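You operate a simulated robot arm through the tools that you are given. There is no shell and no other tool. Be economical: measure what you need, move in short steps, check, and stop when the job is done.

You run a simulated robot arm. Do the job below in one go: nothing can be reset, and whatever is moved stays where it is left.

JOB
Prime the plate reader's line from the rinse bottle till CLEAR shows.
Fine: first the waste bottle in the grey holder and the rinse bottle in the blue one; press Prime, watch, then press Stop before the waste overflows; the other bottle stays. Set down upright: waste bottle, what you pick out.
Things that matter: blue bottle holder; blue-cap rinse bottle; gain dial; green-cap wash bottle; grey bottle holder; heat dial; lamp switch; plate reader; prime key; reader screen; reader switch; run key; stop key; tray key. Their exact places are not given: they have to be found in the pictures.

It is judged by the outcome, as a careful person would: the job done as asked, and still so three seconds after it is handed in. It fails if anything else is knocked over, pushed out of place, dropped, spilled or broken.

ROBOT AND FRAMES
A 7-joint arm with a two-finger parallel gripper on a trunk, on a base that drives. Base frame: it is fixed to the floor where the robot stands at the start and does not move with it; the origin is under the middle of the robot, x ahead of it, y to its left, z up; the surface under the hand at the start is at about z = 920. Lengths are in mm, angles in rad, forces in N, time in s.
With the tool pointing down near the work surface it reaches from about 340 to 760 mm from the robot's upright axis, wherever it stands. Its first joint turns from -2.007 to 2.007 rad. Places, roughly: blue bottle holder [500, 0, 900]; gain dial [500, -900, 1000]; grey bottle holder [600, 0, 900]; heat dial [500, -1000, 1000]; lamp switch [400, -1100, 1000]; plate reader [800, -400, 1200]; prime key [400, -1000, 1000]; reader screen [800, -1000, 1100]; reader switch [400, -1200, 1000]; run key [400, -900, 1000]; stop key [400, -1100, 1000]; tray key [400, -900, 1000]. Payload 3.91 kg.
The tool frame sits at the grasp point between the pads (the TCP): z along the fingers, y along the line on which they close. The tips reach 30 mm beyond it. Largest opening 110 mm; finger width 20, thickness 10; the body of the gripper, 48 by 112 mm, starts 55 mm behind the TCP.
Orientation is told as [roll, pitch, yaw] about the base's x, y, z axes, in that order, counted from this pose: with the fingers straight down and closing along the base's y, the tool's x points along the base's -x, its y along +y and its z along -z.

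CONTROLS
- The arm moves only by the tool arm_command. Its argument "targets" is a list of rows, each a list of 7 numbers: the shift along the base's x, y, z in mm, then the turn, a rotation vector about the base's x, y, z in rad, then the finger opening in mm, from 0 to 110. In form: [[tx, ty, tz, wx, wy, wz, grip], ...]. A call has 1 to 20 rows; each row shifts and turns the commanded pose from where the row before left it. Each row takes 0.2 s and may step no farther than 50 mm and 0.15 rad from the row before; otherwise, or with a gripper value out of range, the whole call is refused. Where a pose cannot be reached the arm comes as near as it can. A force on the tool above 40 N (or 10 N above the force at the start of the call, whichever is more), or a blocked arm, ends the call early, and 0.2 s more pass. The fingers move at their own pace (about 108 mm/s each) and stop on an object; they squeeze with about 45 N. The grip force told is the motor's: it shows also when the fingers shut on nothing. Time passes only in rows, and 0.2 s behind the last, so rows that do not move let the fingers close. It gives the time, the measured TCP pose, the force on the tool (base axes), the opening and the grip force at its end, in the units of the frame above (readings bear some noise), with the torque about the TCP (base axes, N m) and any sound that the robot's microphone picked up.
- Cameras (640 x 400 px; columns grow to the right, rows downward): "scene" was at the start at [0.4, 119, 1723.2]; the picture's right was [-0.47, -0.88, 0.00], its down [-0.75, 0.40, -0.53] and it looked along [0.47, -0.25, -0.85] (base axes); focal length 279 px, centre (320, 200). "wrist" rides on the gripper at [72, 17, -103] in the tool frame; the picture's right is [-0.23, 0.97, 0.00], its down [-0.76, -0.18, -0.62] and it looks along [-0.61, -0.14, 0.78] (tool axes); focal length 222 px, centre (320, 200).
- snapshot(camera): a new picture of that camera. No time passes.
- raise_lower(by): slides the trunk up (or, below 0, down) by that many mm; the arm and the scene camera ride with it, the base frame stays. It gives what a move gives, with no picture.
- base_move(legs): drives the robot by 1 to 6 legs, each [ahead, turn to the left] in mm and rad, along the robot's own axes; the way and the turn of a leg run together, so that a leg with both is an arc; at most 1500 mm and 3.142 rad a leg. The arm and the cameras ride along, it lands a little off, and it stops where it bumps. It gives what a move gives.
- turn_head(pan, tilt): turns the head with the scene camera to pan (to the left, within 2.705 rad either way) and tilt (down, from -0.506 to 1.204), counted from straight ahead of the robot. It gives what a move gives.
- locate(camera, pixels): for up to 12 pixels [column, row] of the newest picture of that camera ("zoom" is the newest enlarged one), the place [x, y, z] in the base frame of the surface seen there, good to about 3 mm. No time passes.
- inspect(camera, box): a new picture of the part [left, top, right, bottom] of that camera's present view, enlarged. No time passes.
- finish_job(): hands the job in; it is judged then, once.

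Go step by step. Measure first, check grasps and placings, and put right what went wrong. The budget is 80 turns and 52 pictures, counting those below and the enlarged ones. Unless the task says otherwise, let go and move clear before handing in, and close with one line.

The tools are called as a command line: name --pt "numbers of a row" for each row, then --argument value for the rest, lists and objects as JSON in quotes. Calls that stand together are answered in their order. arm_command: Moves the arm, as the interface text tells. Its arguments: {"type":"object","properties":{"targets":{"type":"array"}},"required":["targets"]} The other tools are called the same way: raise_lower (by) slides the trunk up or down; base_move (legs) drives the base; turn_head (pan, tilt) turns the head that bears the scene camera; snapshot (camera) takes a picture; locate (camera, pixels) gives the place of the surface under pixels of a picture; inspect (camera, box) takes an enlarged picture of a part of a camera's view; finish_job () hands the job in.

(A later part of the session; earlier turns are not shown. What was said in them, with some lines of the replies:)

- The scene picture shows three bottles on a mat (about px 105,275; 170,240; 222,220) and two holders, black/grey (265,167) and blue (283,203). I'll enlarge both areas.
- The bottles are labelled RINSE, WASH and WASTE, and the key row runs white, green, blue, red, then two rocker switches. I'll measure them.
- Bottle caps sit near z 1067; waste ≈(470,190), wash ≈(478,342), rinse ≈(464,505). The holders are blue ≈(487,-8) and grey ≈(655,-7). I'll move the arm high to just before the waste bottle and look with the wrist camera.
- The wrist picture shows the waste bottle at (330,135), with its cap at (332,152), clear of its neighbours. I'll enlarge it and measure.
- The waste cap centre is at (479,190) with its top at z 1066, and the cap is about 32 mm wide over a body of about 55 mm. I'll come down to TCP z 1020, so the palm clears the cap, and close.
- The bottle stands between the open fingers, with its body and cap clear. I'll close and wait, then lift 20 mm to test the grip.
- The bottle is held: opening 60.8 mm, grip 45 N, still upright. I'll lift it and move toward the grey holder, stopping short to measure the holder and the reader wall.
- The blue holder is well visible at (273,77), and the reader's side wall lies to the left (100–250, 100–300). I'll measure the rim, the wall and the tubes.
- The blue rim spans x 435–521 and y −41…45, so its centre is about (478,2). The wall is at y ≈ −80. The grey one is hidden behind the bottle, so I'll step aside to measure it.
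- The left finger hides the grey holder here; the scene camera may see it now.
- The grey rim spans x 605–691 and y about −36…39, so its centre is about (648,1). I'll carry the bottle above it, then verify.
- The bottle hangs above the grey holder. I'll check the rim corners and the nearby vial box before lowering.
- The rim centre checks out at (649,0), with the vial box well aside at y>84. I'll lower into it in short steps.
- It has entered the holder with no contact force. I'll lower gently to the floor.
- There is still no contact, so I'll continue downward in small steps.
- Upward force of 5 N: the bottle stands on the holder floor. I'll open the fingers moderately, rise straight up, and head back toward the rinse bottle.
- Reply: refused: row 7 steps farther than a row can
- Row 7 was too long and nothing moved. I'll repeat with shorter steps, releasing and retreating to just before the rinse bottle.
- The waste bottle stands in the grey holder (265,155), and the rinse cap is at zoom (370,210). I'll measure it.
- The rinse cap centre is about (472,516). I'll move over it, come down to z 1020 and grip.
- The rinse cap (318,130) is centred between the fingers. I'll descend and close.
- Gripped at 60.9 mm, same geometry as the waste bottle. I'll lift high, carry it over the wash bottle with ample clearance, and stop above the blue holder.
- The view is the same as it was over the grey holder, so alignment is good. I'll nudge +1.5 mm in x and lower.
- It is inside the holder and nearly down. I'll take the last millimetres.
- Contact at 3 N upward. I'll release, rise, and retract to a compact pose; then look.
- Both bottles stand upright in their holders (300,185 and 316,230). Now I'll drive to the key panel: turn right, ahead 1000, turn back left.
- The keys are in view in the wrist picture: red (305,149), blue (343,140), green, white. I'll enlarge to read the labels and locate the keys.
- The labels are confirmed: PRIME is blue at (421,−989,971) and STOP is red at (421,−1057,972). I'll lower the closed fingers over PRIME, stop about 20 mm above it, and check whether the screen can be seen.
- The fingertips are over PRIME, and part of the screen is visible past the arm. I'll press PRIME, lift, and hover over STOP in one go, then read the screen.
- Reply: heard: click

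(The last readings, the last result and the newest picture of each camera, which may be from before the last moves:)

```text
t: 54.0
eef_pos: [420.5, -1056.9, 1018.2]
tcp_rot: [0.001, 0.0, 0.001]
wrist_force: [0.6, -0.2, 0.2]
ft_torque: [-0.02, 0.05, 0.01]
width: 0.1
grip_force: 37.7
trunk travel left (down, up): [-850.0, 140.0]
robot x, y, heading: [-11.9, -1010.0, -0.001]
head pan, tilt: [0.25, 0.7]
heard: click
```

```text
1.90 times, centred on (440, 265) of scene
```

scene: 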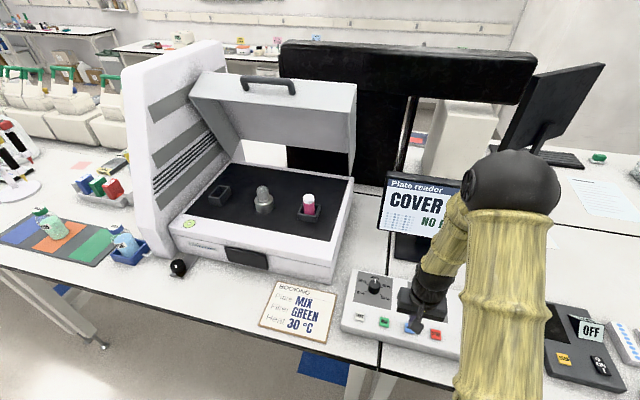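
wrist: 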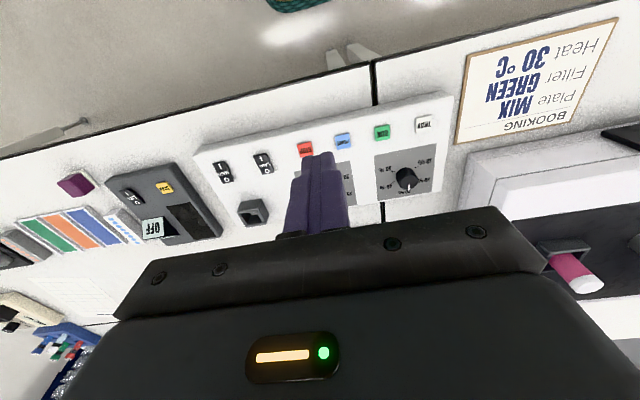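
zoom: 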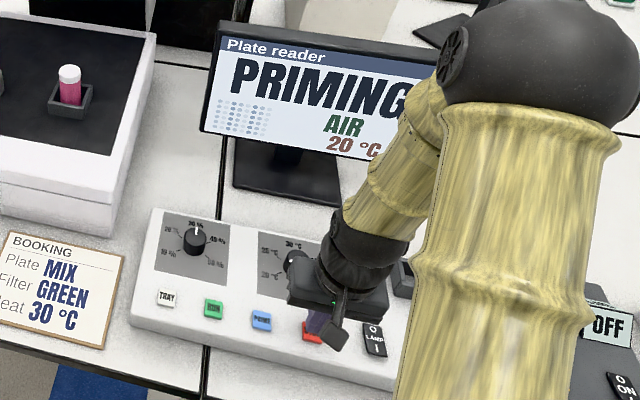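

The screen reads PRIMING / AIR, so the press took and the fingers now hover over STOP. I'll wait about a second and look again.

arm_command --pt "0 0 -5 0 0 0 0" --pt "0 0 0 0 0 0 0" --pt "0 0 0 0 0 0 0" --pt "0 0 0 0 0 0 0"

inspect --camera "scene" --box '[380, 160, 500, 260]'

```text
t: 55.0
eef_pos: [421.6, -1053.6, 1013.7]
tcp_rot: [0.0, 0.001, 0.002]
wrist_force: [-0.6, -1.1, 0.1]
ft_torque: [0.0, 0.03, 0.01]
width: 0.0
grip_force: 37.8
trunk travel left (down, up): [-850.0, 140.0]
robot x, y, heading: [-11.6, -1013.7, 0.004]
head pan, tilt: [0.25, 0.7]
```

```text
4.00 times, centred on (440, 210) of scene
```

zoom: 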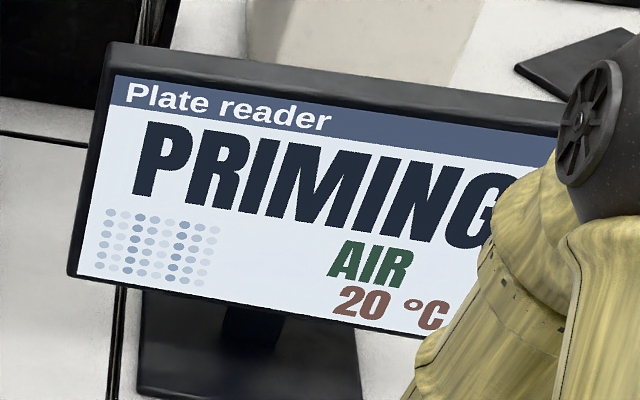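

Still AIR. I'll wait a little longer.

arm_command --pt "0 -2 0 0 0 0 0" --pt "0 0 0 0 0 0 0" --pt "0 0 0 0 0 0 0" --pt "0 0 0 0 0 0 0" --pt "0 0 0 0 0 0 0" --pt "0 0 0 0 0 0 0"

inspect --camera "scene" --box '[380, 160, 500, 260]'

```text
t: 56.4
eef_pos: [421.8, -1057.5, 1012.8]
tcp_rot: [0.001, 0.0, 0.001]
wrist_force: [0.4, 0.9, -0.3]
ft_torque: [0.0, -0.01, 0.0]
width: 0.0
grip_force: 37.6
trunk travel left (down, up): [-850.0, 140.0]
robot x, y, heading: [-12.8, -1011.9, 0.003]
head pan, tilt: [0.25, 0.7]
```

```text
4.00 times, centred on (440, 210) of scene
```

zoom: 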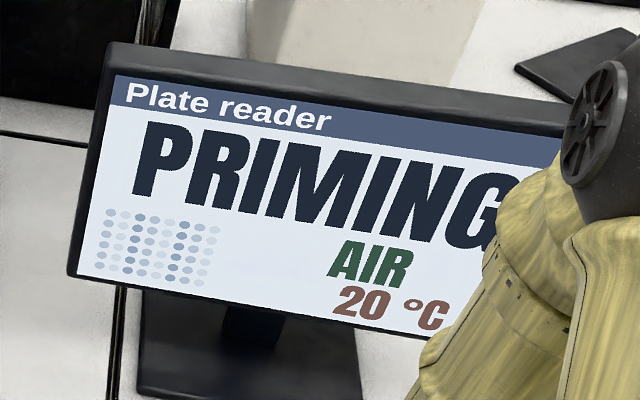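

Still AIR after about 3.5 s. I'll wait 2 s more.

arm_command --pt "0 0 0 0 0 0 0" --pt "0 0 0 0 0 0 0" --pt "0 0 0 0 0 0 0" --pt "0 0 0 0 0 0 0" --pt "0 0 0 0 0 0 0" --pt "0 0 0 0 0 0 0" --pt "0 0 0 0 0 0 0" --pt "0 0 0 0 0 0 0"

inspect --camera "scene" --box '[380, 160, 500, 260]'

```text
t: 58.2
eef_pos: [421.3, -1056.9, 1013.9]
tcp_rot: [0.002, 0.0, 0.001]
wrist_force: [-0.6, -1.0, 0.3]
ft_torque: [-0.02, -0.02, 0.01]
width: 0.0
grip_force: 37.7
trunk travel left (down, up): [-850.0, 140.0]
robot x, y, heading: [-13.4, -1013.4, 0.005]
head pan, tilt: [0.25, 0.7]
```

```text
4.00 times, centred on (440, 210) of scene
```

zoom: 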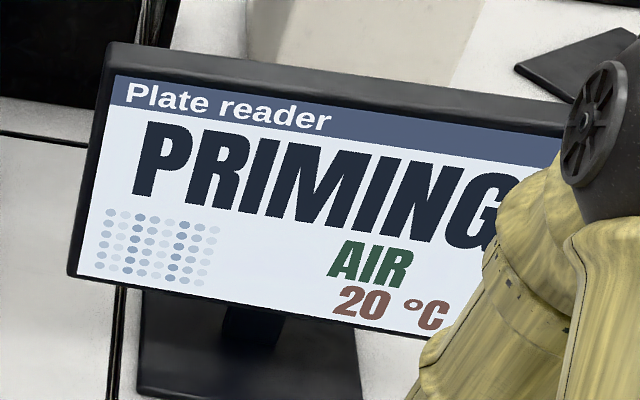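

Still AIR; another 2 s.

arm_command --pt "0 0 0 0 0 0 0" --pt "0 0 0 0 0 0 0" --pt "0 0 0 0 0 0 0" --pt "0 0 0 0 0 0 0" --pt "0 0 0 0 0 0 0" --pt "0 0 0 0 0 0 0" --pt "0 0 0 0 0 0 0" --pt "0 0 0 0 0 0 0"

inspect --camera "scene" --box '[380, 160, 500, 260]'

```text
t: 60.0
eef_pos: [421.5, -1056.8, 1014.4]
tcp_rot: [-0.001, 0.001, 0.002]
wrist_force: [0.6, 0.1, -0.6]
ft_torque: [0.02, -0.01, -0.03]
width: 0.0
grip_force: 37.3
trunk travel left (down, up): [-850.0, 140.0]
robot x, y, heading: [-16.7, -1011.1, -0.0]
head pan, tilt: [0.25, 0.7]
```

```text
4.00 times, centred on (440, 210) of scene
```

zoom: 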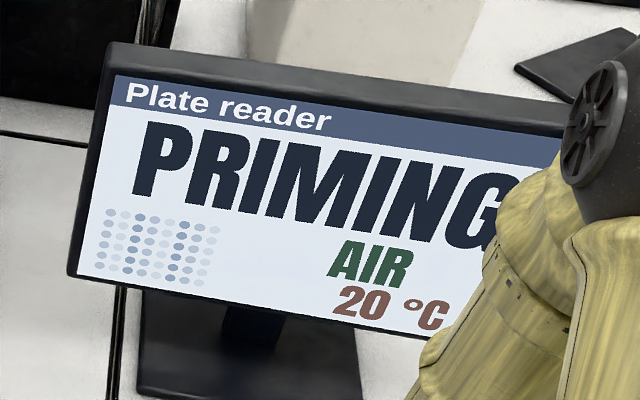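

Still AIR. I'll wait 2 s more and take a full picture, to see the rinse bottle's level too.

arm_command --pt "0 0 0 0 0 0 0" --pt "0 0 0 0 0 0 0" --pt "0 0 0 0 0 0 0" --pt "0 0 0 0 0 0 0" --pt "0 0 0 0 0 0 0" --pt "0 0 0 0 0 0 0" --pt "0 0 0 0 0 0 0" --pt "0 0 0 0 0 0 0"

snapshot --camera "scene"

```text
t: 61.8
eef_pos: [419.8, -1058.0, 1013.7]
tcp_rot: [-0.002, 0.0, 0.002]
wrist_force: [-1.4, -0.1, 0.3]
ft_torque: [-0.02, -0.01, 0.01]
width: 0.1
grip_force: 37.6
trunk travel left (down, up): [-850.0, 140.0]
robot x, y, heading: [-14.0, -1010.3, 0.003]
head pan, tilt: [0.25, 0.7]
```

```text
11 pictures are left
```

scene: 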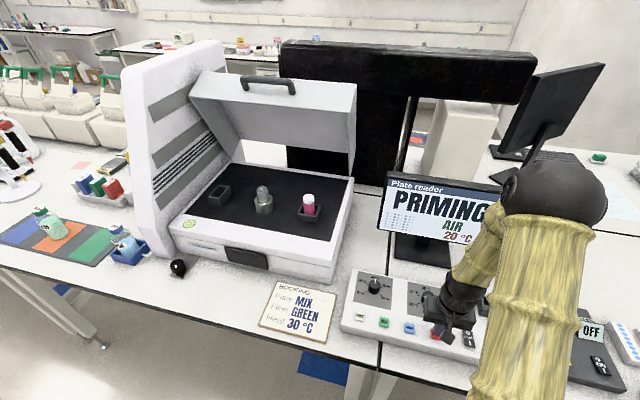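

Still AIR, and the rinse bottle stands. Another 2 s.

arm_command --pt "0 0 0 0 0 0 0" --pt "0 0 0 0 0 0 0" --pt "0 0 0 0 0 0 0" --pt "0 0 0 0 0 0 0" --pt "0 0 0 0 0 0 0" --pt "0 0 0 0 0 0 0" --pt "0 0 0 0 0 0 0" --pt "0 0 0 0 0 0 0" --pt "0 0 0 0 0 0 0"

inspect --camera "scene" --box '[380, 160, 500, 260]'

```text
t: 63.8
eef_pos: [421.3, -1057.2, 1013.4]
tcp_rot: [-0.001, 0.001, 0.002]
wrist_force: [0.2, 0.1, 0.2]
ft_torque: [0.01, -0.02, 0.0]
width: 0.0
grip_force: 38.0
trunk travel left (down, up): [-850.0, 140.0]
robot x, y, heading: [-11.2, -1011.5, -0.002]
head pan, tilt: [0.25, 0.7]
```

```text
4.00 times, centred on (440, 210) of scene
```

zoom: 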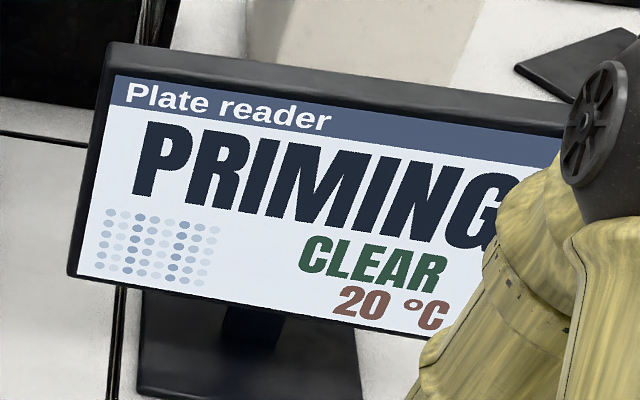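

CLEAR shows. I'll press STOP now and lift away.

arm_command --pt "0 0 -8 0 0 0 0" --pt "0 0 -4 0 0 0 0" --pt "0 0 -4 0 0 0 0" --pt "0 0 16 0 0 0 0" --pt "0 0 20 0 0 0 0"

inspect --camera "scene" --box '[380, 160, 500, 260]'

```text
t: 65.0
eef_pos: [420.9, -1054.8, 1033.7]
tcp_rot: [0.0, 0.0, 0.001]
wrist_force: [0.1, -1.6, -0.6]
ft_torque: [-0.04, 0.0, 0.02]
width: 0.0
grip_force: 38.1
trunk travel left (down, up): [-850.0, 140.0]
robot x, y, heading: [-13.4, -1014.4, 0.002]
head pan, tilt: [0.25, 0.7]
heard: click
```

```text
4.00 times, centred on (440, 210) of scene
```

zoom: 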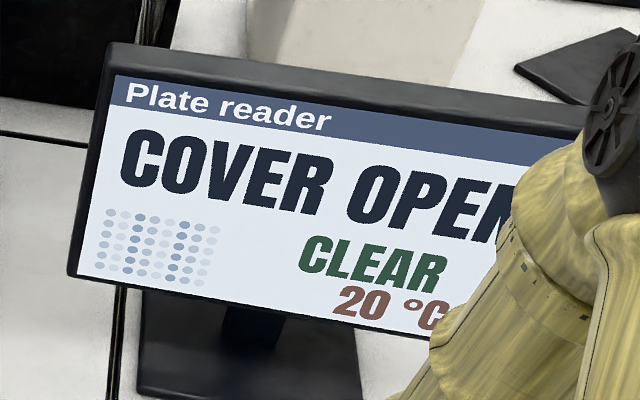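

A click was heard, and the screen reads COVER OPEN / CLEAR, so priming has stopped. I'll lift the arm clear and check that all is settled.

arm_command --pt "0 0 45 0 0 0 0" --pt "0 0 45 0 0 0 0" --pt "-20 0 45 0 0 0 0" --pt "-20 0 40 0 0 0 0" --pt "0 0 0 0 0 0 0"

snapshot --camera "scene"

```text
t: 66.2
eef_pos: [384.1, -1057.3, 1209.0]
tcp_rot: [0.0, 0.002, 0.002]
wrist_force: [0.1, 0.3, -1.2]
ft_torque: [-0.01, -0.02, 0.0]
width: 0.0
grip_force: 37.8
trunk travel left (down, up): [-850.0, 140.0]
robot x, y, heading: [-12.3, -1012.0, 0.0]
head pan, tilt: [0.25, 0.7]
```

```text
8 pictures are left
```

scene: 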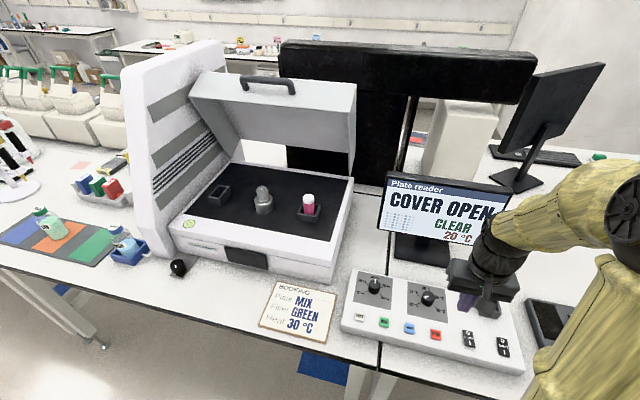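

The screen keeps CLEAR (455,225), the rinse bottle stands in the blue holder (125,245), the wash bottle is in its place, and the arm is clear. I'll hand in.

finish_job

```text
The job is handed in.
```

The plate reader's line is primed: I pressed Stop once CLEAR showed, and the screen still read CLEAR when I handed in. The waste bottle is upright in the grey holder, the rinse bottle is in the blue one, and the wash bottle was not moved. From the key panel the reader hid the waste bottle, so I did not see its level after priming.
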